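You operate a simulated robot arm through the tools that you are given. There is no shell and no other tool. Be economical: measure what you need, move in short steps, check, and stop when the job is done.

You are at the controls of a simulated two-armed robot. One attempt, no reset.

JOB
Shake the pale bundle level, then stand it against the middle step.
Fine: the square wooden box goes back on the green rubber mat; push the tall pack against its step too; leave the short pack. Set down upright: what you pick out.

It is judged by the outcome, as a careful person would: the job done as asked, and still so three seconds after it is handed in. It fails if anything else is knocked over, pushed out of place, dropped, spilled or broken.

ROBOT AND FRAMES
Two 7-joint arms with two-finger parallel grippers on one trunk that stands fixed in place. Base frame: the origin is at the foot of the trunk, x ahead of it, y to its left, z up. Readings come in mm, degrees, newtons and seconds.
The left shoulder is at [70, 163, 1195], the right one opposite. With the tool pointing down near the work surface each hand reaches from about 360 to 880 mm from the base axis, measured 20 degrees to its own side. Payload 3.43 kg a hand.
The tool frame of a hand sits at the grasp point between the pads (the TCP): z along the fingers, y along the line on which they close. The tips reach 34 mm beyond it. The gripper opens to 128 mm. The fingers are 24 mm wide and 12 mm thick; the gripper's body (48 by 130 mm) begins 96 mm behind the TCP.
Orientation is that of the tool frame in the base frame, as [roll, pitch, yaw] about the fixed x, y, z axes, in that order (R = Rz(yaw) Ry(pitch) Rx(roll)). With the fingers straight down and closing along the base's y, the tool's x points along the base's -x, its y along +y and its z along -z.

CONTROLS
- The arms move only by the tool jog_arm. It takes "left_plan", "right_plan" or both (then of equal length, played together; a hand with none holds still); each is a list of rows, each an object (a shift or turn left out is 0, a gripper value left out holds the last) with "angular": the turn, a rotation vector about the tool's x, y, z in units of 60 degrees (1.0 is 60 degrees), a list of three; "xyz": the shift along the tool's x, y, z in units of 200 mm (1.0 is 200 mm), a list of three; "gripper": the finger opening in mm, from 0 to 128. In form: [{"angular": [ax, ay, az], "xyz": [x, y, z], "gripper": gripper}, ...]. A call has 1 to 12 rows; each row is the pose to reach, as a shift and turn from the pose commanded when the call began, along the tool's axes at that moment. A call with a number of a shift or a turn outside -1 to 1 is refused whole. A row lasts 0.2 s, in which the tool goes at most 50 mm and 8.6 degrees; a call with a longer step from one row to the next is refused whole, and so is a gripper value outside its range. A pose out of reach is approached as far as the arm can. The call stops where the force on the tool passes 90 N (or 10 N more than at its start, if that is more) or the arm is blocked; 0.2 s more then pass. Each finger travels about 153 mm/s and halts on what it meets, pressing with about 21 N; the grip force reading is that of the motor and also rises with nothing between the fingers. The clock runs only during rows and for 0.2 s after the last one: add rows that repeat a pose to give the fingers time. The reply holds the time, the measured pose of the TCP, the force on the tool along the base axes, the opening and the grip force, in the units named above and with some noise, with the torque about the TCP (base axes, N m) and any sound that the robot's microphone picked up, and new pictures: "views" is both (left out), scene, wrist or none (wrist: the cameras of the hands that moved).
- Cameras (640 x 400 px; columns grow to the right, rows downward): "scene" is now at [107.9, 60, 1426.6]; the picture's right is [0.67, -0.74, 0.00], its down [-0.46, -0.42, -0.79] and it looks along [0.58, 0.53, -0.62] (base axes); focal length 330 px, centre (320, 200). "left" rides on the left gripper at [76, 11, -160] in its tool frame; the picture's right is [-0.15, 0.99, 0.00], its down [-0.88, -0.13, -0.46] and it looks along [-0.45, -0.07, 0.89] (tool axes); focal length 234 px, centre (320, 200). "right" rides on the right gripper at [76, -11, -160] in its tool frame; the picture's right is [0.15, 0.99, 0.00], its down [-0.88, 0.13, -0.46] and it looks along [-0.45, 0.07, 0.89] (tool axes); focal length 234 px, centre (320, 200). There is no depth. A picture from a camera that has moved, and an enlarged one, comes with that camera's place and axes in the base frame and with its lens. The place of the scene camera against the robot may be out by one fixed shift of up to 12 mm in any direction.
- slide_trunk(by): slides the trunk up (or, below 0, down) by that many mm; the arms and the scene camera ride with it, the base frame stays. It gives what a move gives, with no picture.
- pan_tilt(pan, tilt): turns the head with the scene camera to pan (to the left, within 86 degrees either way) and tilt (down, from -29 to 69), counted from straight ahead of the robot. It gives what a move gives, and a new picture of the scene camera.
- close_up(camera, box): a new picture of the part [left, top, right, bottom] of that camera's present view, enlarged. No time passes.
- close_job(): hands the job in; it is judged then, once.

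Go step by step. Nothing tells you positions but the pictures and the camera data: compare them with the known pose of the tool, close in by small moves and look again before you grip or let go. The budget is 120 turns and 200 pictures, counting those below and the enlarged ones. Unless the task says otherwise, let go and move clear before handing in, and close with one line.

The tools are called after ">>>" by a JSON object that holds its "op" and its "data". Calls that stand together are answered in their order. jog_arm: Moves the arms, as the interface text tells. Its arguments: {"type":"object","properties":{"left_plan":{"type":"array","items":{"type":"object","properties":{"angular":{"type":"array","items":{"type":"number"}},"xyz":{"type":"array","items":{"type":"number"}},"gripper":{"type":"number"}}}},"right_plan":{"type":"array","items":{"type":"object","properties":{"angular":{"type":"array","items":{"type":"number"}},"xyz":{"type":"array","items":{"type":"number"}},"gripper":{"type":"number"}}}},"views":{"type":"string","enum":["both","scene","wrist","none"]}},"required":[]} The other tools are called the same way: slide_trunk (by) slides the trunk up or down; pan_tilt (pan, tilt) turns the head that bears the scene camera; close_up (camera, box) takes an enlarged picture of a part of a camera's view; close_job () hands the job in.

At the start:

```text
time_s: 0.0
left_position: [337.9, 464.1, 1150.2]
left_tcp_rot: [-180.0, 0.0, 180.0]
left_force: [-0.1, 0.5, 0.5]
left_torque: [-0.05, 0.03, 0.0]
left_width: 127.6
left_gripper_force: 0.0
right_position: [512.8, 93.7, 1155.1]
right_tcp_rot: [-179.9, 0.0, 179.9]
right_force: [-0.3, 0.4, -0.8]
right_torque: [0.0, 0.0, -0.01]
right_width: 128.2
right_gripper_force: 0.0
trunk travel left (down, up): [-675.0, 265.0]
head pan, tilt: [42.3, 38.2]
```

scene: 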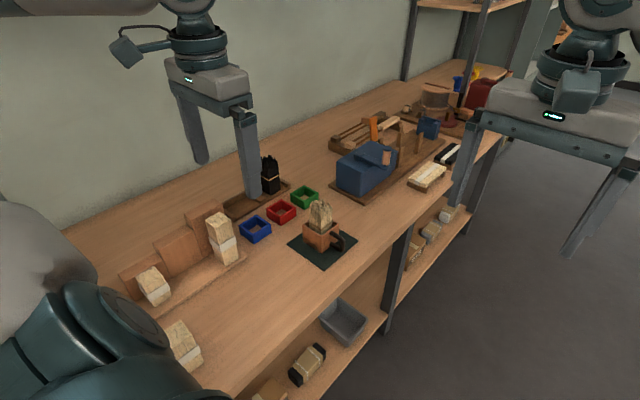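
right: 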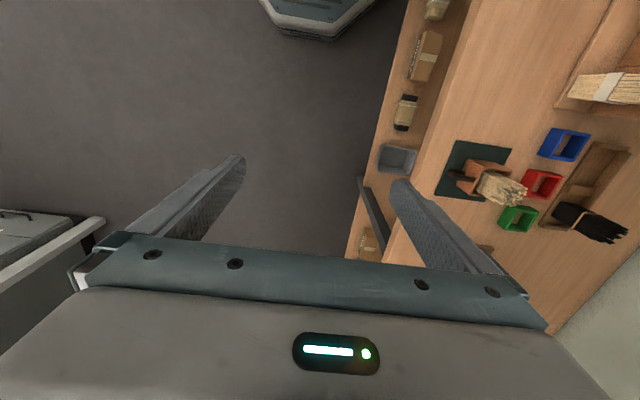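
left: 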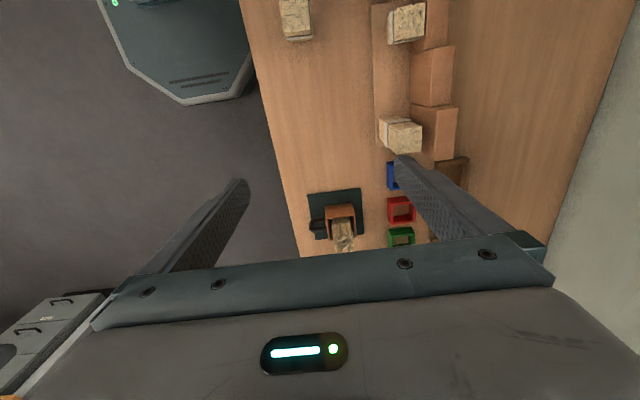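

I see a pale uneven bundle in a wooden box on a green mat, and a three-step rack with packs to the left. I'll look closer before moving.

>>> {"op": "close_up", "data": {"camera": "scene", "box": [240, 170, 380, 280]}}

>>> {"op": "close_up", "data": {"camera": "scene", "box": [100, 180, 280, 320]}}

>>> {"op": "close_up", "data": {"camera": "left", "box": [240, 0, 480, 250]}}

>>> {"op": "close_up", "data": {"camera": "right", "box": [400, 50, 640, 270]}}

```text
3.64 times, centred on (310, 225) of scene
camera zoom: at [107.9, 60.0, 1426.6], right [0.67, -0.74, 0.0], down [-0.46, -0.42, -0.79], along [0.58, 0.53, -0.62], focal length 1202 px, centre (356, 109)
```

zoom: 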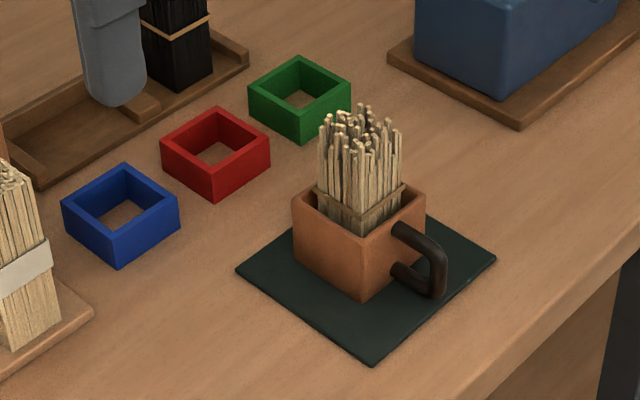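

```text
2.86 times, centred on (190, 250) of scene
camera zoom: at [107.9, 60.0, 1426.6], right [0.67, -0.74, 0.0], down [-0.46, -0.42, -0.79], along [0.58, 0.53, -0.62], focal length 944 px, centre (691, 57)
```

zoom: 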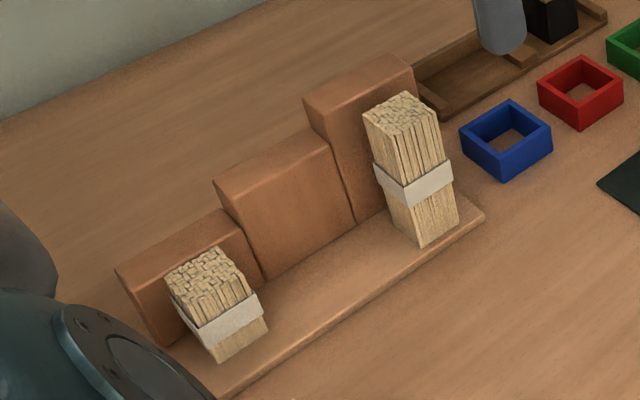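

```text
1.60 times, centred on (360, 125) of left
camera zoom: at [261.2, 475.4, 1308.8], right [0.15, 0.99, 0.0], down [0.88, -0.13, 0.46], along [0.45, -0.07, -0.89], focal length 375 px, centre (256, 320)
```

zoom: 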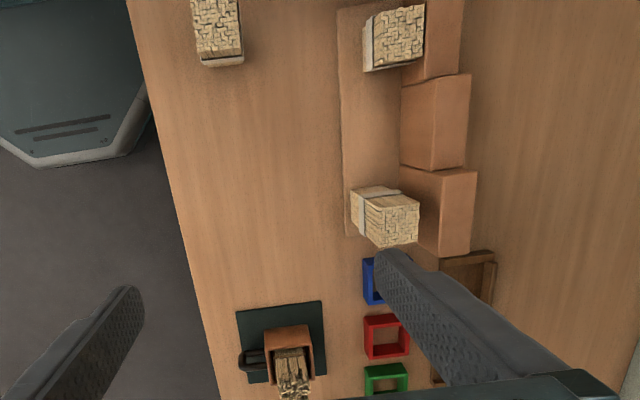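

```text
1.82 times, centred on (520, 160) of right
camera zoom: at [435.0, 82.8, 1314.4], right [-0.15, 0.99, 0.0], down [0.88, 0.13, 0.46], along [0.45, 0.07, -0.89], focal length 426 px, centre (-44, 273)
```

zoom: 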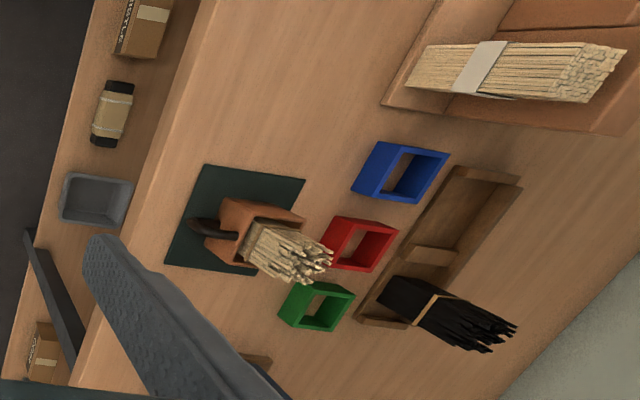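

The mat's centre is at about (575, 473), with the box near (580, 490) and its handle facing -y. The bench surface is at z≈786, and the middle step's face is at y≈653, x 243–324. I'll turn the right hand to point horizontally along +y so it can grip the box by its side walls from the aisle.

>>> {"op": "jog_arm", "data": {"right_plan": [{"angular": [-0.0825, 0.0825, 0.0825], "xyz": [-0.02, 0.065, 0.044]}, {"angular": [-0.165, 0.165, 0.165], "xyz": [-0.04, 0.13, 0.088]}, {"angular": [-0.247, 0.247, 0.247], "xyz": [-0.06, 0.195, 0.131]}, {"angular": [-0.329, 0.329, 0.329], "xyz": [-0.08, 0.26, 0.175]}, {"angular": [-0.411, 0.411, 0.411], "xyz": [-0.1, 0.325, 0.219]}, {"angular": [-0.493, 0.493, 0.493], "xyz": [-0.12, 0.39, 0.263]}, {"angular": [-0.575, 0.575, 0.575], "xyz": [-0.14, 0.455, 0.306]}, {"angular": [-0.657, 0.657, 0.657], "xyz": [-0.16, 0.52, 0.35]}, {"angular": [-0.739, 0.739, 0.739], "xyz": [-0.18, 0.585, 0.394]}, {"angular": [-0.821, 0.821, 0.821], "xyz": [-0.2, 0.65, 0.438]}, {"angular": [-0.903, 0.903, 0.903], "xyz": [-0.22, 0.715, 0.481]}, {"angular": [-0.985, 0.985, 0.985], "xyz": [-0.237, 0.78, 0.525]}]}}

```text
time_s: 2.6
left_position: [337.5, 465.0, 1150.2]
left_tcp_rot: [179.9, 0.0, -180.0]
left_force: [-0.2, -0.9, -0.3]
left_torque: [0.03, -0.02, -0.01]
left_width: 128.0
left_gripper_force: 0.1
right_position: [561.0, 250.0, 1050.7]
right_tcp_rot: [139.9, -75.8, 140.1]
right_force: [0.3, -0.4, 0.3]
right_torque: [-0.01, -0.01, 0.02]
right_width: 128.1
right_gripper_force: 0.1
trunk travel left (down, up): [-675.0, 265.0]
head pan, tilt: [42.3, 38.2]
camera scene: at [107.8, 60.3, 1426.7], right [0.67, -0.74, 0.0], down [-0.46, -0.42, -0.79], along [0.58, 0.53, -0.62], focal length 330 px, centre (320, 200)
camera right: at [559.2, 105.4, 1152.3], right [0.93, 0.21, 0.3], down [0.36, -0.56, -0.75], along [0.01, 0.8, -0.59], focal length 234 px, centre (320, 200)
```

scene: 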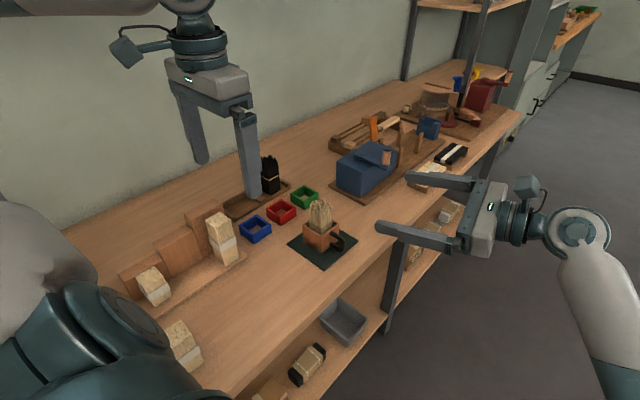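
right: 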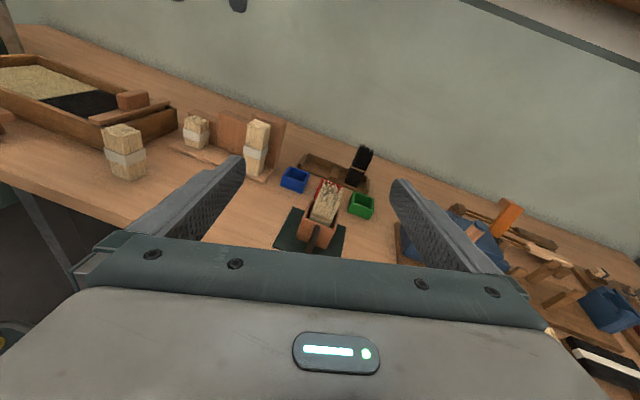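

The right hand is turning as planned. I'll finish its turn and start turning the left hand so that it closes along x.

>>> {"op": "jog_arm", "data": {"right_plan": [{"angular": [-0.057, 0.057, 0.057]}, {"angular": [-0.113, 0.113, 0.113]}, {"angular": [-0.17, 0.17, 0.17]}, {"angular": [-0.17, 0.17, 0.17]}, {"angular": [-0.17, 0.17, 0.17]}, {"angular": [-0.17, 0.17, 0.17]}, {"angular": [-0.17, 0.17, 0.17]}], "left_plan": [{"angular": [0, 0, -0.142]}, {"angular": [0, 0, -0.284]}, {"angular": [0, 0, -0.426]}, {"angular": [0, 0, -0.568]}, {"angular": [0, 0, -0.71]}, {"angular": [0, 0, -0.852]}, {"angular": [0, 0, -0.99]}], "views": "wrist"}}

>>> {"op": "jog_arm", "data": {"left_plan": [{"angular": [0, 0, -0.142]}, {"angular": [0, 0, -0.284]}, {"angular": [0, 0, -0.426]}, {"angular": [0, 0, -0.51]}], "views": "both"}}

```text
time_s: 4.2
left_position: [338.9, 463.7, 1150.0]
left_tcp_rot: [-179.9, 0.1, -120.5]
left_force: [-0.4, 0.3, -0.6]
left_torque: [0.02, 0.0, -0.03]
left_width: 127.9
left_gripper_force: 0.1
right_position: [559.3, 250.7, 1049.8]
right_tcp_rot: [-45.5, -89.8, -44.5]
right_force: [0.1, 0.0, 0.7]
right_torque: [0.02, 0.0, 0.03]
right_width: 128.1
right_gripper_force: 0.0
trunk travel left (down, up): [-675.0, 265.0]
head pan, tilt: [42.3, 38.2]
camera right: at [547.0, 90.0, 1125.6], right [0.99, 0.0, 0.15], down [0.13, -0.46, -0.88], along [0.07, 0.89, -0.45], focal length 234 px, centre (320, 200)
camera left: at [288.9, 404.2, 1308.9], right [-0.78, 0.63, 0.0], down [0.56, 0.69, 0.46], along [0.29, 0.35, -0.89], focal length 234 px, centre (320, 200)
```

right: 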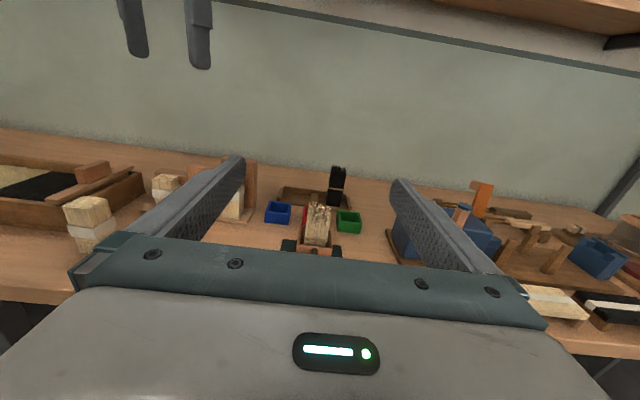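
left: 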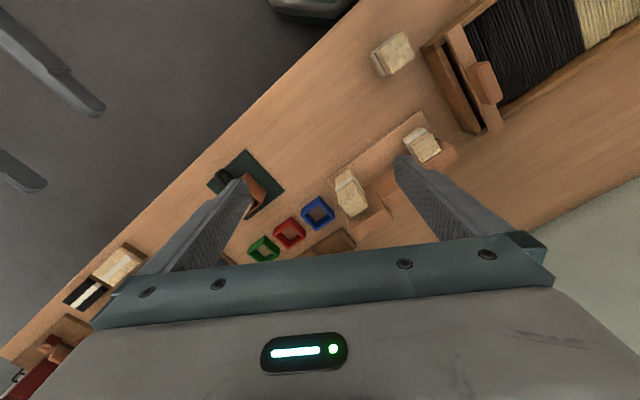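

```text
time_s: 5.2
left_position: [337.2, 463.6, 1150.6]
left_tcp_rot: [180.0, -0.1, -89.8]
left_force: [0.2, 0.2, 0.9]
left_torque: [-0.01, -0.02, 0.0]
left_width: 128.0
left_gripper_force: 0.0
right_position: [559.5, 249.8, 1050.2]
right_tcp_rot: [132.3, -90.0, 137.6]
right_force: [-1.0, -0.4, -0.5]
right_torque: [-0.01, -0.01, 0.01]
right_width: 128.0
right_gripper_force: 0.1
trunk travel left (down, up): [-675.0, 265.0]
head pan, tilt: [42.3, 38.2]
camera scene: at [107.9, 59.8, 1426.6], right [0.67, -0.74, 0.0], down [-0.46, -0.42, -0.79], along [0.58, 0.53, -0.62], focal length 330 px, centre (320, 200)
camera left: at [325.9, 388.2, 1308.7], right [-0.99, 0.14, 0.0], down [0.13, 0.88, 0.46], along [0.07, 0.45, -0.89], focal length 234 px, centre (320, 200)
```

scene: 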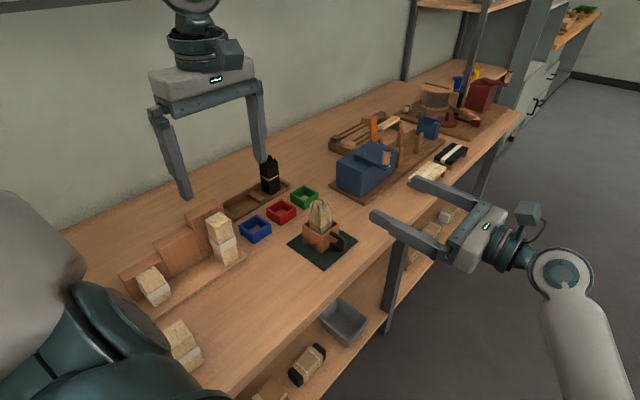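
left: 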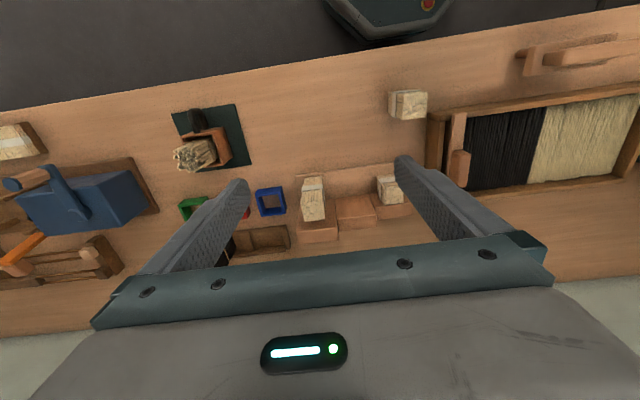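

Now I can measure the fixture and box accurately from this left-wrist view.

>>> {"op": "close_up", "data": {"camera": "left", "box": [280, 140, 440, 250]}}

>>> {"op": "close_up", "data": {"camera": "left", "box": [160, 90, 260, 190]}}

>>> {"op": "close_up", "data": {"camera": "right", "box": [260, 160, 380, 260]}}

```text
3.64 times, centred on (360, 195) of left
camera zoom: at [325.9, 388.2, 1308.7], right [-0.99, 0.14, 0.0], down [0.13, 0.88, 0.46], along [0.07, 0.45, -0.89], focal length 852 px, centre (174, 218)
```

zoom: 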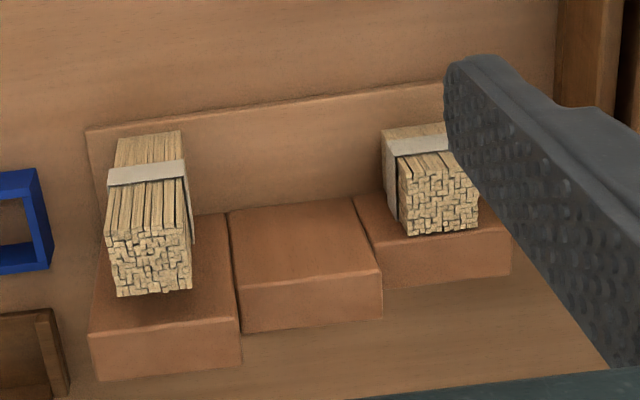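

```text
4.00 times, centred on (210, 140) of left
camera zoom: at [325.9, 388.2, 1308.7], right [-0.99, 0.14, 0.0], down [0.13, 0.88, 0.46], along [0.07, 0.45, -0.89], focal length 937 px, centre (760, 440)
```

zoom: 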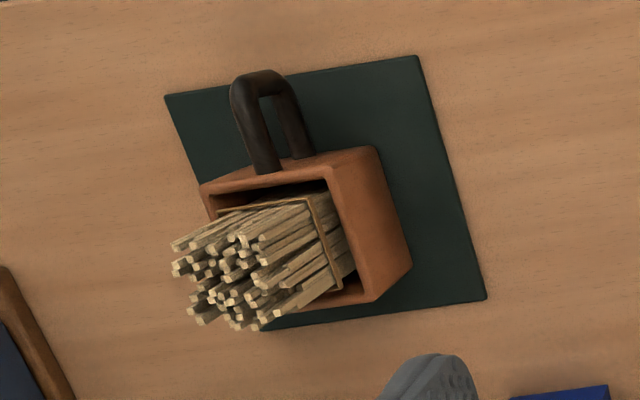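

```text
4.00 times, centred on (320, 210) of right
camera zoom: at [547.0, 90.1, 1125.6], right [0.99, 0.0, 0.15], down [0.13, -0.46, -0.88], along [0.07, 0.89, -0.45], focal length 937 px, centre (320, 160)
```

zoom: 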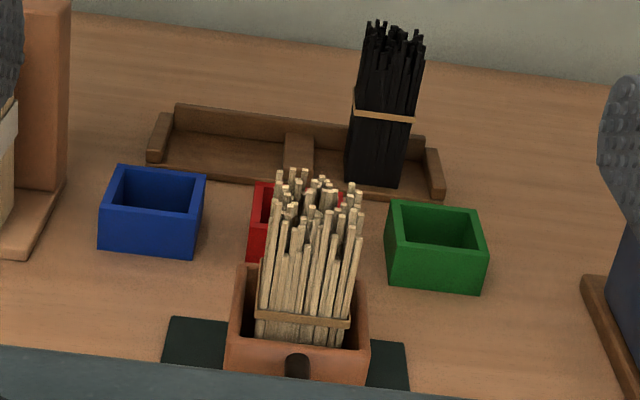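

The box spans about x 546–610, y 446–514, with its rim at z≈849, and the handle reaches out to y≈400. I'll lower the right hand in front of the box.

>>> {"op": "jog_arm", "data": {"right_plan": [{"xyz": [-0.2, 0.02, 0.05]}, {"xyz": [-0.4, 0.04, 0.1]}, {"xyz": [-0.6, 0.06, 0.2]}, {"xyz": [-0.8, 0.08, 0.3]}, {"xyz": [-1.0, 0.0925, 0.4]}, {"xyz": [-1.0, 0.0925, 0.4]}], "views": "none"}}

>>> {"op": "jog_arm", "data": {"right_plan": [{"xyz": [-0.07, 0, 0]}, {"xyz": [-0.135, 0, 0.0]}, {"xyz": [-0.135, 0, 0.0]}]}}

>>> {"op": "close_up", "data": {"camera": "scene", "box": [250, 170, 450, 295]}}

```text
time_s: 6.8
left_position: [338.4, 464.2, 1150.7]
left_tcp_rot: [-180.0, 0.0, -90.0]
left_force: [-0.3, 0.3, 0.1]
left_torque: [0.01, 0.0, -0.03]
left_width: 128.1
left_gripper_force: 0.0
right_position: [591.7, 302.7, 826.4]
right_tcp_rot: [178.1, -87.6, 90.7]
right_force: [0.2, 0.1, 0.3]
right_torque: [0.01, 0.01, -0.01]
right_width: 127.9
right_gripper_force: 0.0
trunk travel left (down, up): [-675.0, 265.0]
head pan, tilt: [42.3, 38.2]
stopped in row 6 (right hand): the arm was blocked; the commanded pose is now the measured one
```

```text
time_s: 7.8
left_position: [337.8, 462.6, 1148.8]
left_tcp_rot: [-180.0, 0.0, -90.0]
left_force: [-0.1, 0.7, 0.0]
left_torque: [-0.01, -0.01, 0.01]
left_width: 127.9
left_gripper_force: 0.0
right_position: [600.6, 279.3, 779.4]
right_tcp_rot: [179.5, -85.5, 88.1]
right_force: [0.5, 0.9, 0.1]
right_torque: [0.01, 0.03, -0.01]
right_width: 128.2
right_gripper_force: 0.0
trunk travel left (down, up): [-675.0, 265.0]
head pan, tilt: [42.3, 38.2]
stopped in row 3 (right hand): the arm was blocked; the commanded pose is now the measured one
camera scene: at [108.0, 60.0, 1426.6], right [0.67, -0.74, 0.0], down [-0.46, -0.42, -0.79], along [0.58, 0.53, -0.62], focal length 330 px, centre (320, 200)
camera right: at [581.1, 125.9, 867.8], right [0.99, -0.03, 0.15], down [0.11, -0.53, -0.84], along [0.1, 0.85, -0.52], focal length 234 px, centre (320, 200)
```

scene: 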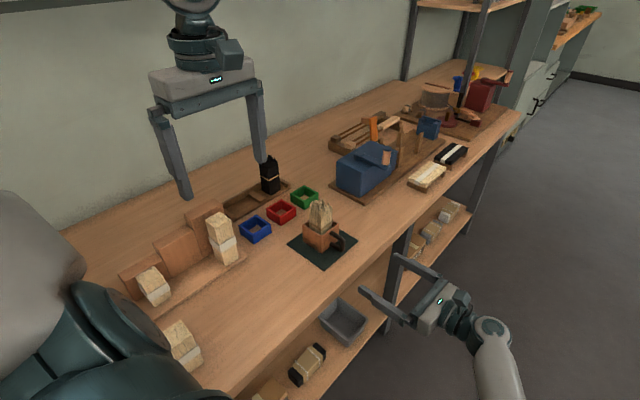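
right: 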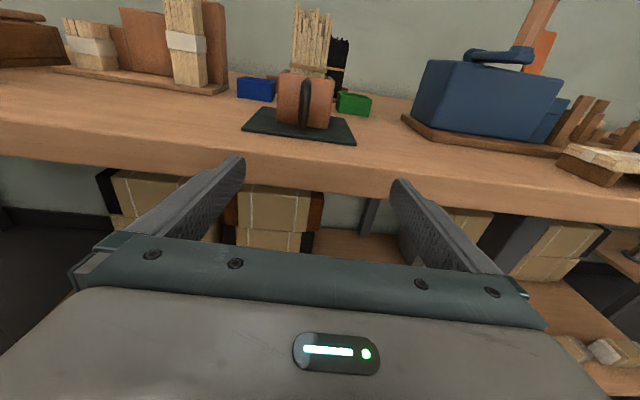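

```text
3.20 times, centred on (350, 232) of scene
camera zoom: at [108.0, 60.0, 1426.6], right [0.67, -0.74, 0.0], down [-0.46, -0.42, -0.79], along [0.58, 0.53, -0.62], focal length 1057 px, centre (224, 96)
```

zoom: 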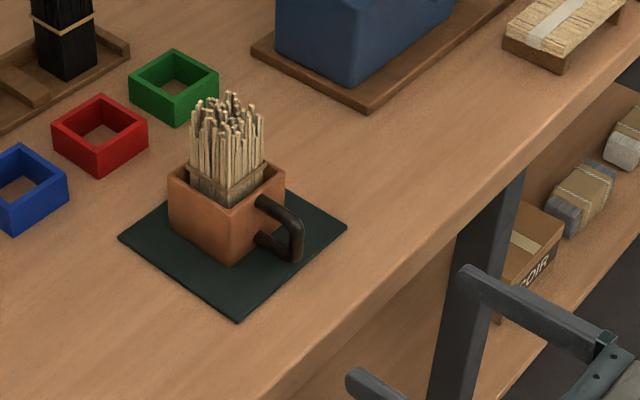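

The right arm hit its reach limit at this height, so the shoulder needs to be lower. I'll raise the hand, restore its orientation, then lower the trunk.

>>> {"op": "jog_arm", "data": {"right_plan": [{"xyz": [0.2, 0, -0.05]}, {"xyz": [0.4, 0, -0.1]}, {"xyz": [0.6, -0.05, -0.1]}, {"angular": [0.02, 0.037, 0], "xyz": [0.8, -0.1, -0.1]}, {"angular": [0.04, 0.075, 0], "xyz": [1.0, -0.1, -0.1]}], "views": "none"}}

>>> {"op": "slide_trunk", "data": {"by": -200}}

```text
time_s: 9.0
left_position: [338.3, 463.9, 1149.3]
left_tcp_rot: [-180.0, 0.0, -90.1]
left_force: [-0.1, -0.3, -0.2]
left_torque: [-0.02, 0.02, 0.01]
left_width: 128.1
left_gripper_force: 0.1
right_position: [579.2, 276.2, 981.1]
right_tcp_rot: [-32.2, -89.7, -57.7]
right_force: [0.1, -0.4, -0.6]
right_torque: [0.03, 0.02, -0.02]
right_width: 128.1
right_gripper_force: 0.0
trunk travel left (down, up): [-675.0, 265.0]
head pan, tilt: [42.3, 38.2]
```

```text
time_s: 11.2
left_position: [337.8, 464.2, 950.1]
left_tcp_rot: [180.0, 0.0, -90.1]
left_force: [0.4, 0.5, 0.8]
left_torque: [-0.01, -0.01, -0.02]
left_width: 127.8
left_gripper_force: 0.2
right_position: [578.8, 274.7, 782.0]
right_tcp_rot: [-19.5, -89.8, -70.4]
right_force: [0.7, 0.8, -0.1]
right_torque: [-0.01, -0.01, 0.0]
right_width: 127.7
right_gripper_force: 0.0
trunk travel left (down, up): [-475.0, 465.0]
head pan, tilt: [42.3, 38.2]
```

The trunk is lower and the right hand is level. I'll raise it to z 823 and come forward in front of the box.

>>> {"op": "jog_arm", "data": {"right_plan": [{"xyz": [0.1, 0, 0]}, {"xyz": [0.205, 0, 0.0]}, {"xyz": [0.205, 0, 0.13]}, {"xyz": [0.205, 0, 0.27]}, {"xyz": [0.205, 0, 0.27]}]}}

>>> {"op": "close_up", "data": {"camera": "right", "box": [210, 40, 430, 210]}}

```text
time_s: 12.6
left_position: [337.9, 464.1, 950.0]
left_tcp_rot: [-179.9, 0.0, -90.0]
left_force: [-0.1, 0.0, -0.6]
left_torque: [0.01, 0.01, 0.0]
left_width: 128.0
left_gripper_force: 0.1
right_position: [597.9, 301.2, 794.1]
right_tcp_rot: [-180.0, -87.3, 88.3]
right_force: [-0.4, -0.5, 0.5]
right_torque: [-0.01, 0.01, 0.02]
right_width: 128.3
right_gripper_force: 0.1
trunk travel left (down, up): [-475.0, 465.0]
head pan, tilt: [42.3, 38.2]
stopped in row 5 (right hand): the arm was blocked; the commanded pose is now the measured one
camera scene: at [108.0, 59.9, 1226.6], right [0.67, -0.74, 0.0], down [-0.46, -0.42, -0.79], along [0.58, 0.53, -0.62], focal length 330 px, centre (320, 200)
camera right: at [579.9, 146.8, 877.1], right [0.99, -0.02, 0.15], down [0.11, -0.5, -0.86], along [0.09, 0.87, -0.49], focal length 234 px, centre (320, 200)
```

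scene: 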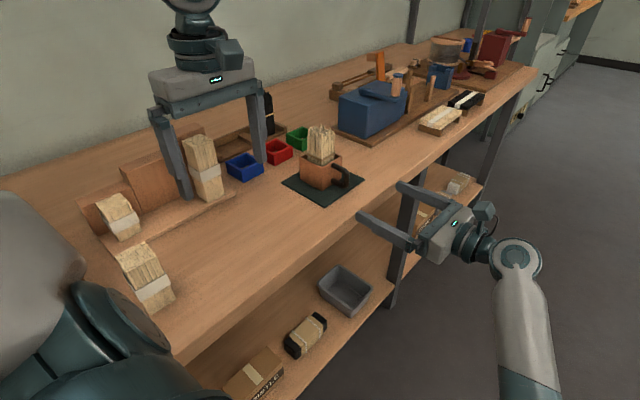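
right: 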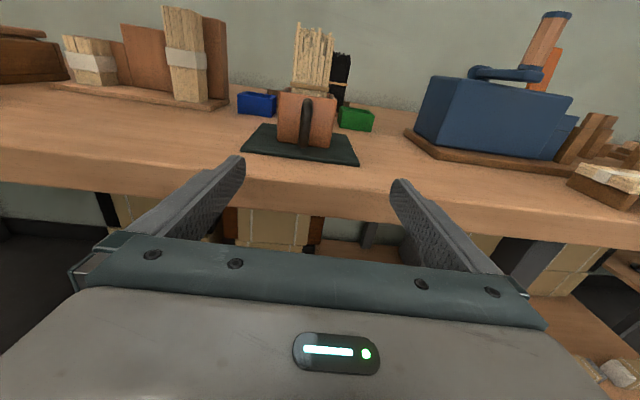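

```text
2.35 times, centred on (320, 125) of right
camera zoom: at [579.9, 146.8, 877.1], right [0.99, -0.02, 0.15], down [0.11, -0.5, -0.86], along [0.09, 0.87, -0.49], focal length 551 px, centre (320, 376)
```

zoom: 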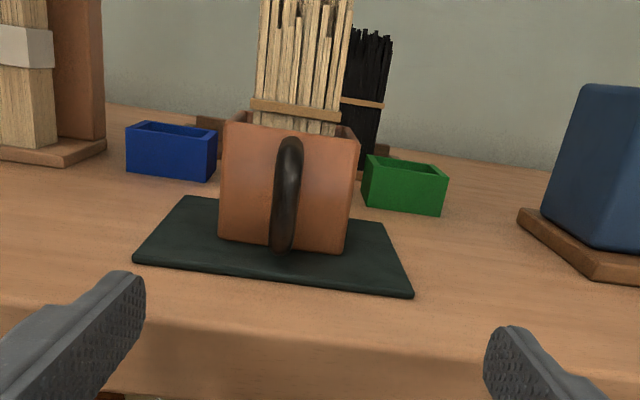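

The fully horizontal pose is at the arm's limit. I'll use a 45° downward tilt instead, which still grips the side walls from over the handle and clears the sticks.

>>> {"op": "jog_arm", "data": {"right_plan": [{"angular": [0.005, -0.1, 0], "xyz": [0.15, 0, -0.05]}, {"angular": [0.01, -0.23, 0], "xyz": [0.3, -0.03, -0.05]}, {"angular": [0.015, -0.36, 0], "xyz": [0.45, -0.06, 0]}, {"angular": [0.02, -0.49, 0], "xyz": [0.58, -0.1, 0.1]}, {"angular": [0.025, -0.6, 0], "xyz": [0.65, -0.1, 0.2]}, {"angular": [0.03, -0.705, 0], "xyz": [0.65, -0.1, 0.3]}, {"angular": [0.03, -0.705, 0], "xyz": [0.65, -0.1, 0.3]}]}}

```text
time_s: 14.2
left_position: [338.4, 463.3, 950.1]
left_tcp_rot: [180.0, 0.0, -90.0]
left_force: [0.2, -0.2, -0.4]
left_torque: [0.04, -0.02, 0.0]
left_width: 128.1
left_gripper_force: 0.0
right_position: [578.0, 369.6, 922.2]
right_tcp_rot: [-179.0, -45.2, 89.2]
right_force: [0.5, -0.3, 0.2]
right_torque: [0.01, -0.01, 0.03]
right_width: 128.1
right_gripper_force: 0.0
trunk travel left (down, up): [-475.0, 465.0]
head pan, tilt: [42.3, 38.2]
camera scene: at [108.1, 59.6, 1226.6], right [0.67, -0.74, 0.0], down [-0.46, -0.42, -0.79], along [0.58, 0.53, -0.62], focal length 330 px, centre (320, 200)
camera right: at [567.3, 310.2, 1088.6], right [0.99, 0.1, 0.09], down [0.12, -0.94, -0.3], along [0.05, 0.31, -0.95], focal length 234 px, centre (320, 200)
```

scene: 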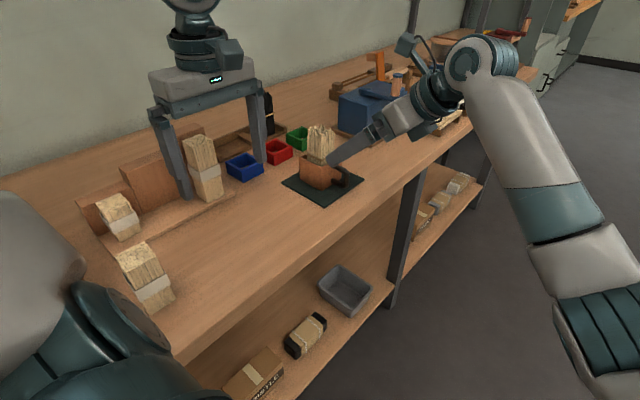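
right: 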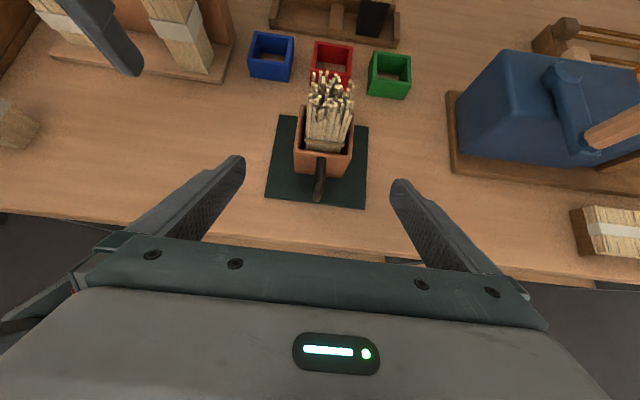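

The hand is centred on the box with the fingers straddling it. I'll slide in along the finger direction.

>>> {"op": "jog_arm", "data": {"right_plan": [{"xyz": [0.01, 0, 0.18]}, {"xyz": [0.03, 0, 0.36]}, {"xyz": [0.05, 0, 0.54]}, {"xyz": [0.05, 0, 0.715]}, {"xyz": [0.05, 0, 0.715]}]}}

>>> {"op": "close_up", "data": {"camera": "right", "box": [210, 80, 430, 240]}}

>>> {"op": "close_up", "data": {"camera": "scene", "box": [270, 110, 410, 210]}}

```text
time_s: 15.4
left_position: [336.8, 463.3, 950.3]
left_tcp_rot: [-180.0, 0.0, -90.0]
left_force: [-0.6, -0.2, 0.1]
left_torque: [-0.03, 0.0, -0.01]
left_width: 127.9
left_gripper_force: 0.1
right_position: [587.8, 436.7, 844.5]
right_tcp_rot: [-179.0, -45.1, 89.2]
right_force: [0.5, -0.1, -0.1]
right_torque: [0.01, -0.01, 0.08]
right_width: 128.2
right_gripper_force: 0.1
right hand out of reach, approached as far as the arm can: row 3, 4, 5
trunk travel left (down, up): [-475.0, 465.0]
head pan, tilt: [42.3, 38.2]
camera scene: at [107.4, 60.0, 1226.7], right [0.67, -0.74, 0.0], down [-0.46, -0.42, -0.79], along [0.58, 0.53, -0.62], focal length 330 px, centre (320, 200)
camera right: at [575.3, 377.5, 1010.4], right [0.99, 0.1, 0.09], down [0.13, -0.94, -0.31], along [0.06, 0.31, -0.95], focal length 234 px, centre (320, 200)
```

scene: 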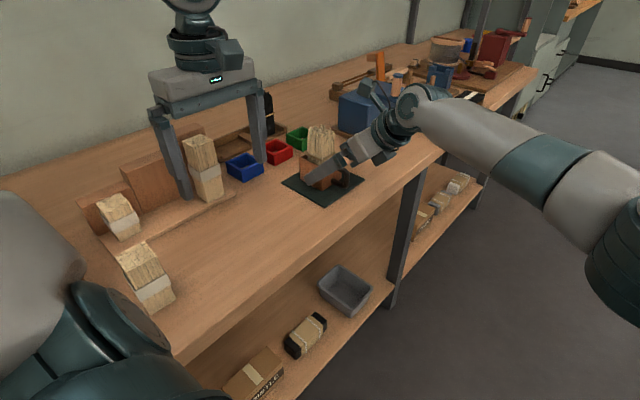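
right: 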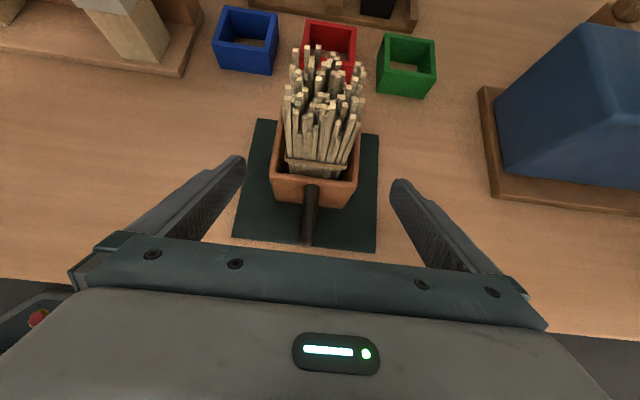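

```text
2.50 times, centred on (320, 160) of right
camera zoom: at [575.3, 377.5, 1010.4], right [0.99, 0.1, 0.09], down [0.13, -0.94, -0.31], along [0.06, 0.31, -0.95], focal length 585 px, centre (320, 300)
```

zoom: 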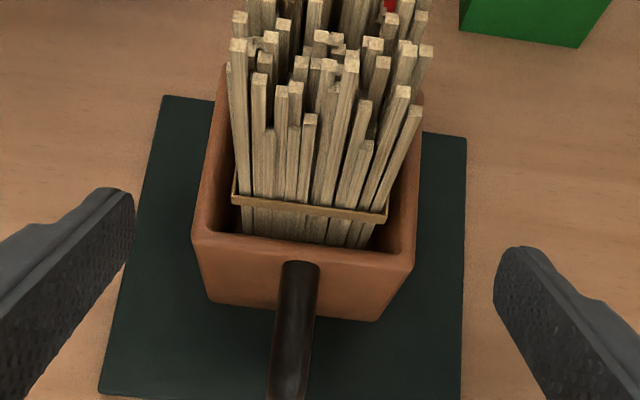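

```text
4.00 times, centred on (340, 160) of scene
camera zoom: at [107.4, 60.0, 1226.7], right [0.67, -0.74, 0.0], down [-0.46, -0.42, -0.79], along [0.58, 0.53, -0.62], focal length 1322 px, centre (240, 360)
```

zoom: 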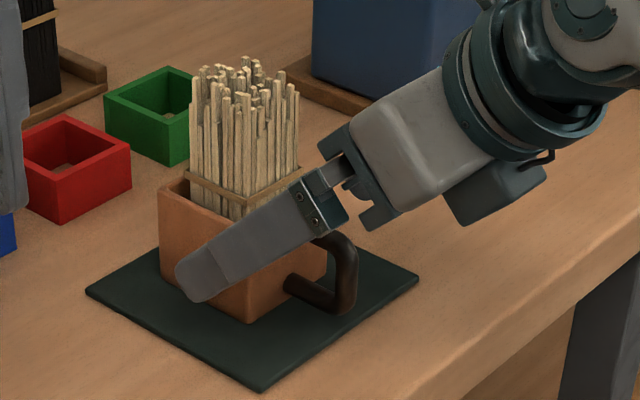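

The right arm can't reach deep enough here, but the left reaches this area easily. I'll back the right hand off, then bring the left over, tilted about 40° from the wall side, to grip the box walls.

>>> {"op": "jog_arm", "data": {"right_plan": [{"xyz": [0, 0, -0.2]}, {"xyz": [0, 0, -0.4]}, {"xyz": [0, 0, -0.6]}, {"xyz": [0, 0, -0.8]}, {"xyz": [-0.15, 0, -0.95]}, {"xyz": [-0.3, 0.1, -1.0]}, {"xyz": [-0.45, 0.2, -1.0]}], "left_plan": [{"xyz": [0, 0, -0.2]}, {"xyz": [0, 0, -0.4]}, {"xyz": [0, -0.05, -0.55]}, {"xyz": [0, -0.25, -0.55]}, {"xyz": [0, -0.45, -0.55]}, {"xyz": [0, -0.65, -0.55]}, {"xyz": [0, -0.85, -0.55]}], "views": "none"}}

>>> {"op": "jog_arm", "data": {"left_plan": [{"angular": [0, 0.11, 0], "xyz": [-0.15, -0.06, 0]}, {"angular": [0, 0.22, 0], "xyz": [-0.3, -0.12, 0]}, {"angular": [0, 0.33, 0], "xyz": [-0.4, -0.18, 0]}, {"angular": [0, 0.44, 0], "xyz": [-0.5, -0.24, 0]}, {"angular": [0, 0.55, 0], "xyz": [-0.55, -0.3, 0]}, {"angular": [0, 0.667, 0], "xyz": [-0.6, -0.355, 0]}, {"angular": [0, 0.667, 0], "xyz": [-0.6, -0.355, 0]}]}}

```text
time_s: 17.0
left_position: [510.3, 462.1, 1059.4]
left_tcp_rot: [179.9, 0.0, -90.0]
left_force: [0.6, -0.6, -0.1]
left_torque: [0.04, 0.03, 0.0]
left_width: 128.2
left_gripper_force: 0.1
right_position: [628.9, 229.7, 921.0]
right_tcp_rot: [-178.7, -45.2, 89.1]
right_force: [0.3, -0.9, -0.3]
right_torque: [0.04, 0.04, 0.05]
right_width: 128.1
right_gripper_force: 0.0
trunk travel left (down, up): [-475.0, 465.0]
head pan, tilt: [42.3, 38.2]
```

```text
time_s: 18.6
left_position: [578.0, 583.3, 1061.1]
left_tcp_rot: [-179.8, -40.1, -90.1]
left_force: [-1.3, -0.2, -1.4]
left_torque: [0.01, -0.01, 0.0]
left_width: 128.1
left_gripper_force: 0.1
right_position: [627.4, 229.9, 923.2]
right_tcp_rot: [-179.0, -45.2, 89.3]
right_force: [0.1, 0.8, -0.7]
right_torque: [0.02, -0.01, -0.03]
right_width: 128.0
right_gripper_force: 0.1
trunk travel left (down, up): [-475.0, 465.0]
head pan, tilt: [42.3, 38.2]
camera scene: at [106.8, 59.5, 1226.8], right [0.67, -0.74, 0.0], down [-0.46, -0.42, -0.79], along [0.58, 0.53, -0.62], focal length 330 px, centre (320, 200)
camera left: at [565.7, 628.9, 1230.9], right [-0.99, 0.11, -0.1], down [0.13, 0.97, -0.22], along [0.07, -0.23, -0.97], focal length 234 px, centre (320, 200)
```

scene: 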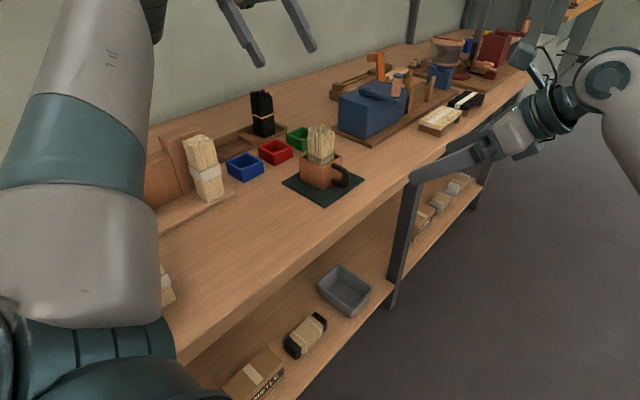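
left: 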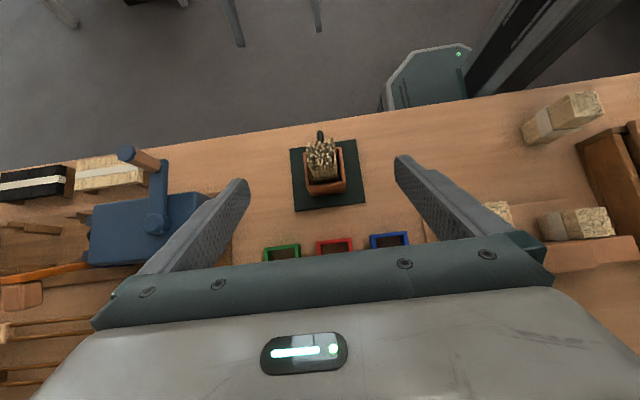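

The left hand is behind and above the box. I'll descend to a pre-grasp pose behind it.

>>> {"op": "jog_arm", "data": {"left_plan": [{"xyz": [-0.1, 0, 0.15]}, {"xyz": [-0.2, 0, 0.3]}, {"xyz": [-0.3, 0, 0.45]}, {"xyz": [-0.355, 0, 0.57]}, {"xyz": [-0.355, 0, 0.57]}]}}

>>> {"op": "close_up", "data": {"camera": "left", "box": [210, 60, 430, 240]}}

```text
time_s: 19.8
left_position: [578.5, 565.1, 927.0]
left_tcp_rot: [-180.0, -40.1, -90.1]
left_force: [-0.1, 0.8, -0.5]
left_torque: [0.02, -0.01, -0.01]
left_width: 127.9
left_gripper_force: 0.0
right_position: [628.7, 231.6, 922.0]
right_tcp_rot: [-178.8, -45.1, 89.2]
right_force: [-0.2, 0.2, 0.3]
right_torque: [0.01, -0.02, -0.03]
right_width: 128.1
right_gripper_force: 0.1
trunk travel left (down, up): [-475.0, 465.0]
head pan, tilt: [42.3, 38.2]
camera scene: at [107.9, 59.9, 1226.6], right [0.67, -0.74, 0.0], down [-0.46, -0.42, -0.79], along [0.58, 0.53, -0.62], focal length 330 px, centre (320, 200)
camera left: at [566.1, 609.6, 1097.3], right [-0.99, 0.11, -0.09], down [0.13, 0.97, -0.22], along [0.07, -0.23, -0.97], focal length 234 px, centre (320, 200)
```

scene: 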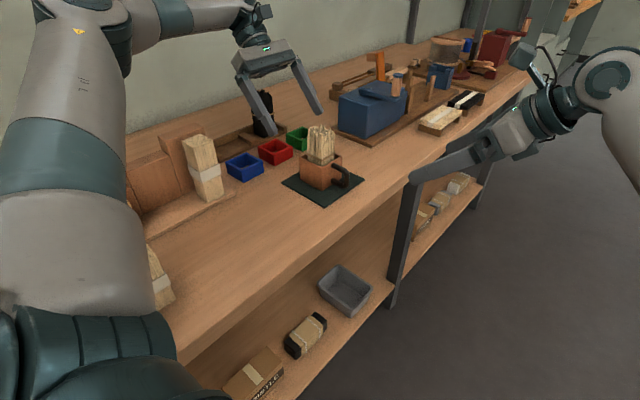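
left: 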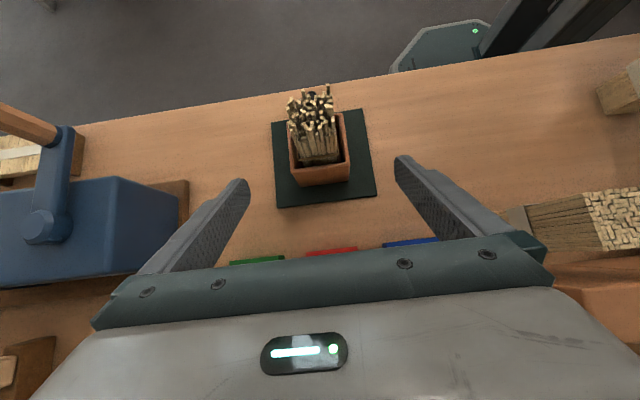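

```text
2.22 times, centred on (320, 150) of left
camera zoom: at [566.1, 609.6, 1097.3], right [-0.99, 0.11, -0.09], down [0.13, 0.97, -0.22], along [0.07, -0.23, -0.97], focal length 520 px, centre (320, 311)
```

zoom: 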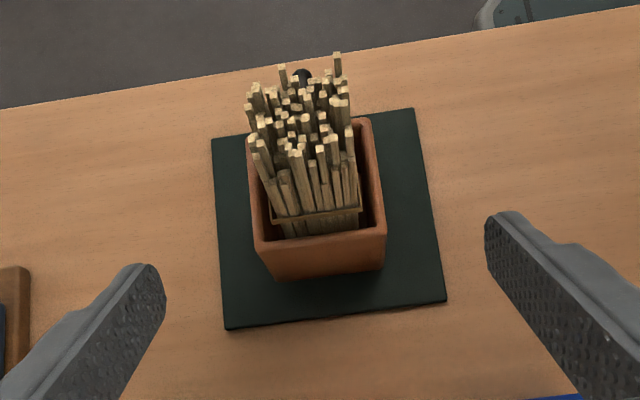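

Everything is aligned, so I'll advance to straddle the box.

>>> {"op": "jog_arm", "data": {"left_plan": [{"xyz": [0, 0, 0.18]}, {"xyz": [0, 0, 0.36]}, {"xyz": [0, 0, 0.5]}, {"xyz": [0, 0, 0.63]}, {"xyz": [0, 0, 0.63]}]}}

>>> {"op": "close_up", "data": {"camera": "scene", "box": [250, 90, 390, 210]}}

>>> {"op": "close_up", "data": {"camera": "left", "box": [210, 60, 430, 240]}}

```text
time_s: 21.0
left_position: [578.8, 482.8, 830.0]
left_tcp_rot: [180.0, -40.2, -89.9]
left_force: [0.7, -0.3, 1.3]
left_torque: [0.03, 0.0, -0.02]
left_width: 128.1
left_gripper_force: 0.1
right_position: [629.1, 231.1, 921.2]
right_tcp_rot: [-178.9, -45.1, 89.2]
right_force: [0.7, 0.3, 0.0]
right_torque: [0.02, -0.04, -0.01]
right_width: 127.9
right_gripper_force: 0.1
trunk travel left (down, up): [-475.0, 465.0]
head pan, tilt: [42.3, 38.2]
camera scene: at [107.8, 60.1, 1226.7], right [0.67, -0.74, 0.0], down [-0.46, -0.42, -0.79], along [0.58, 0.53, -0.62], focal length 330 px, centre (320, 200)
camera left: at [566.0, 528.9, 1000.3], right [-0.99, 0.11, -0.09], down [0.13, 0.97, -0.22], along [0.07, -0.23, -0.97], focal length 234 px, centre (320, 200)
```

scene: 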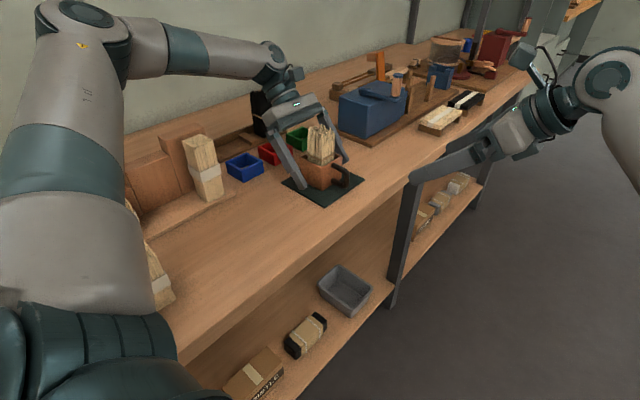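
left: 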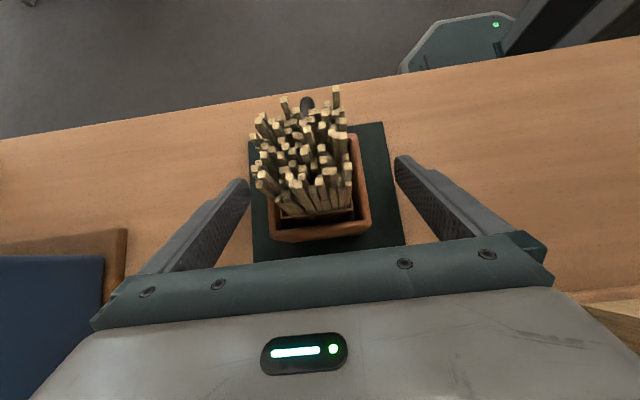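

```text
3.33 times, centred on (320, 150) of scene
camera zoom: at [107.8, 60.1, 1226.7], right [0.67, -0.74, 0.0], down [-0.46, -0.42, -0.79], along [0.58, 0.53, -0.62], focal length 1101 px, centre (320, 367)
```

zoom: 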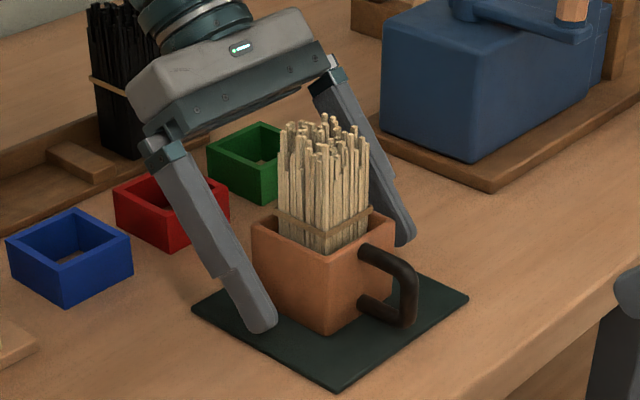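

```text
2.22 times, centred on (320, 150) of left
camera zoom: at [566.0, 528.9, 1000.3], right [-0.99, 0.11, -0.09], down [0.13, 0.97, -0.22], along [0.07, -0.23, -0.97], focal length 520 px, centre (320, 311)
```

zoom: 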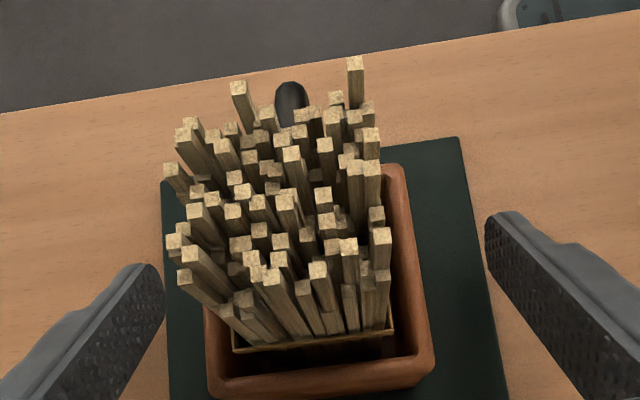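

The fingers straddle the walls cleanly, so I'll close the gripper.

>>> {"op": "jog_arm", "data": {"left_plan": [{"gripper": 90}, {"gripper": 70}, {"gripper": 60}, {"gripper": 50}, {"gripper": 50}]}}

```text
time_s: 22.2
left_position: [579.0, 483.4, 831.0]
left_tcp_rot: [-180.0, -40.1, -90.0]
left_force: [1.9, 1.1, 1.2]
left_torque: [0.06, -0.17, -0.05]
left_width: 69.9
left_gripper_force: 21.3
right_position: [629.1, 230.8, 920.9]
right_tcp_rot: [-178.8, -45.2, 89.2]
right_force: [0.1, 0.7, 0.0]
right_torque: [-0.01, -0.04, 0.04]
right_width: 128.3
right_gripper_force: 0.0
trunk travel left (down, up): [-475.0, 465.0]
head pan, tilt: [42.3, 38.2]
camera scene: at [108.1, 59.9, 1226.6], right [0.67, -0.74, 0.0], down [-0.46, -0.42, -0.79], along [0.58, 0.53, -0.62], focal length 330 px, centre (320, 200)
camera left: at [566.4, 528.9, 1000.7], right [-0.99, 0.11, -0.09], down [0.13, 0.97, -0.22], along [0.07, -0.23, -0.97], focal length 234 px, centre (320, 200)
```

scene: 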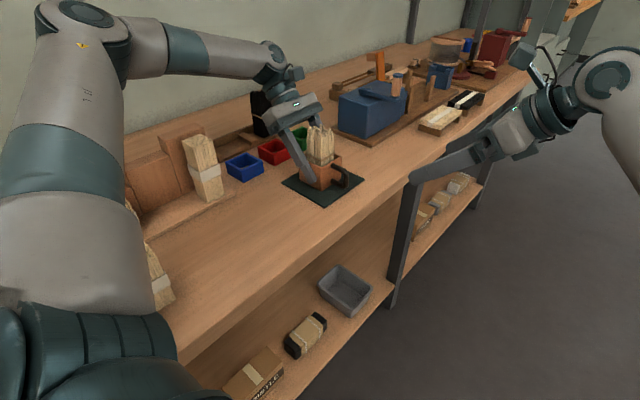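
left: 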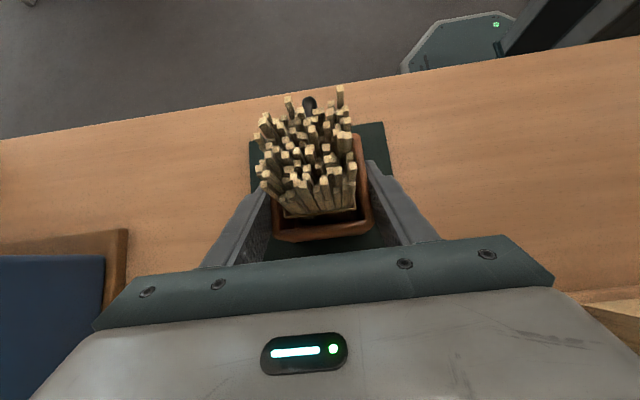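

The box is gripped with 70 mm of width and 21 N. I'll lift it 50 mm and give a first vertical shake.

>>> {"op": "jog_arm", "data": {"left_plan": [{"xyz": [0.064, 0, -0.077]}, {"xyz": [0.161, 0, -0.192]}, {"xyz": [0.161, 0, -0.192]}, {"xyz": [0.048, 0, -0.058]}, {"xyz": [0.161, 0, -0.192]}, {"xyz": [0.048, 0, -0.058]}, {"xyz": [0.161, 0, -0.192]}, {"xyz": [0.048, 0, -0.058]}, {"xyz": [0.161, 0, -0.192]}, {"xyz": [0.161, 0, -0.192]}]}}

>>> {"op": "close_up", "data": {"camera": "scene", "box": [250, 80, 390, 210]}}

>>> {"op": "close_up", "data": {"camera": "left", "box": [210, 60, 430, 240]}}

```text
time_s: 24.4
left_position: [579.1, 485.2, 877.8]
left_tcp_rot: [179.9, -40.1, -89.9]
left_force: [-0.3, -0.1, -3.2]
left_torque: [-0.02, 0.04, -0.01]
left_width: 69.7
left_gripper_force: 21.1
right_position: [629.2, 230.0, 920.6]
right_tcp_rot: [-178.8, -45.1, 89.1]
right_force: [-0.6, 0.4, -0.5]
right_torque: [0.02, -0.02, 0.0]
right_width: 127.8
right_gripper_force: 0.1
trunk travel left (down, up): [-475.0, 465.0]
head pan, tilt: [42.3, 38.2]
camera scene: at [109.1, 61.1, 1226.4], right [0.67, -0.74, 0.0], down [-0.46, -0.42, -0.78], along [0.58, 0.53, -0.62], focal length 330 px, centre (320, 200)
camera left: at [567.1, 529.8, 1048.4], right [-0.99, 0.11, -0.09], down [0.13, 0.97, -0.22], along [0.07, -0.23, -0.97], focal length 234 px, centre (320, 200)
```

scene: 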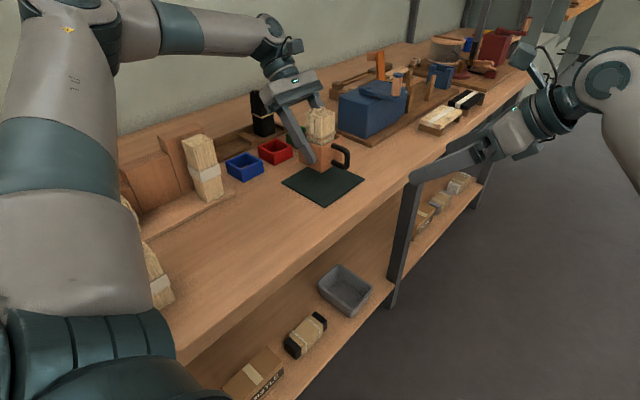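
left: 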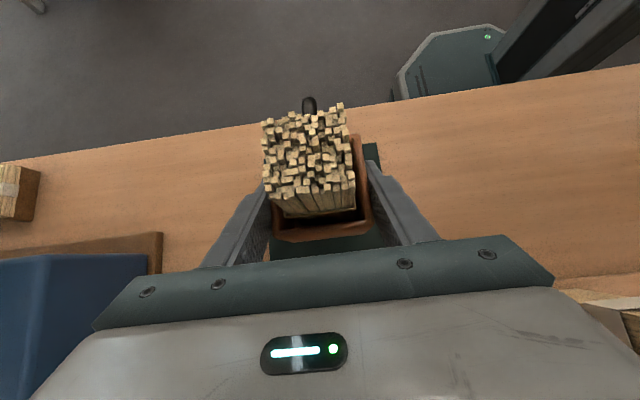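

```text
3.08 times, centred on (320, 145) of scene
camera zoom: at [109.1, 61.1, 1226.4], right [0.67, -0.74, 0.0], down [-0.46, -0.42, -0.78], along [0.58, 0.53, -0.62], focal length 1017 px, centre (320, 369)
```

zoom: 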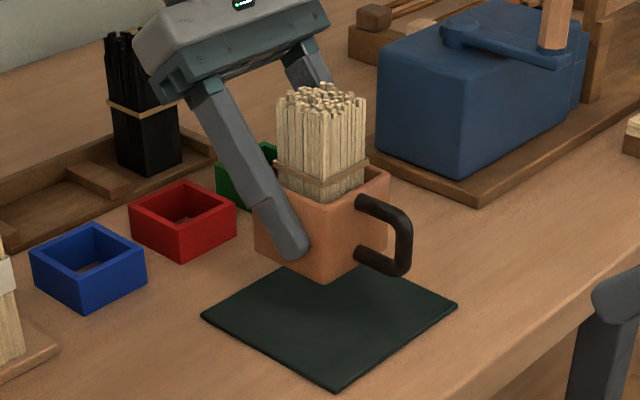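

```text
2.22 times, centred on (320, 150) of left
camera zoom: at [567.1, 529.8, 1048.4], right [-0.99, 0.11, -0.09], down [0.13, 0.97, -0.22], along [0.07, -0.23, -0.97], focal length 520 px, centre (320, 311)
```

zoom: 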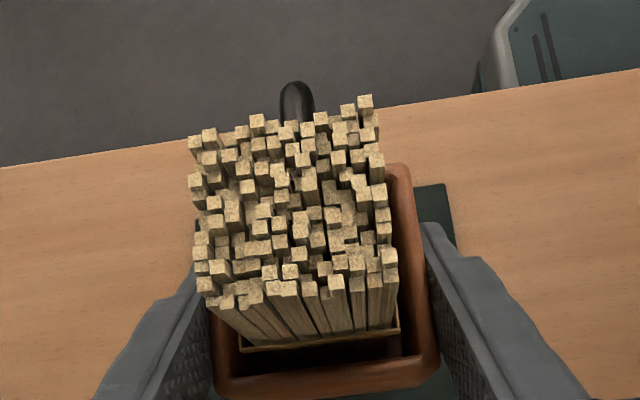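

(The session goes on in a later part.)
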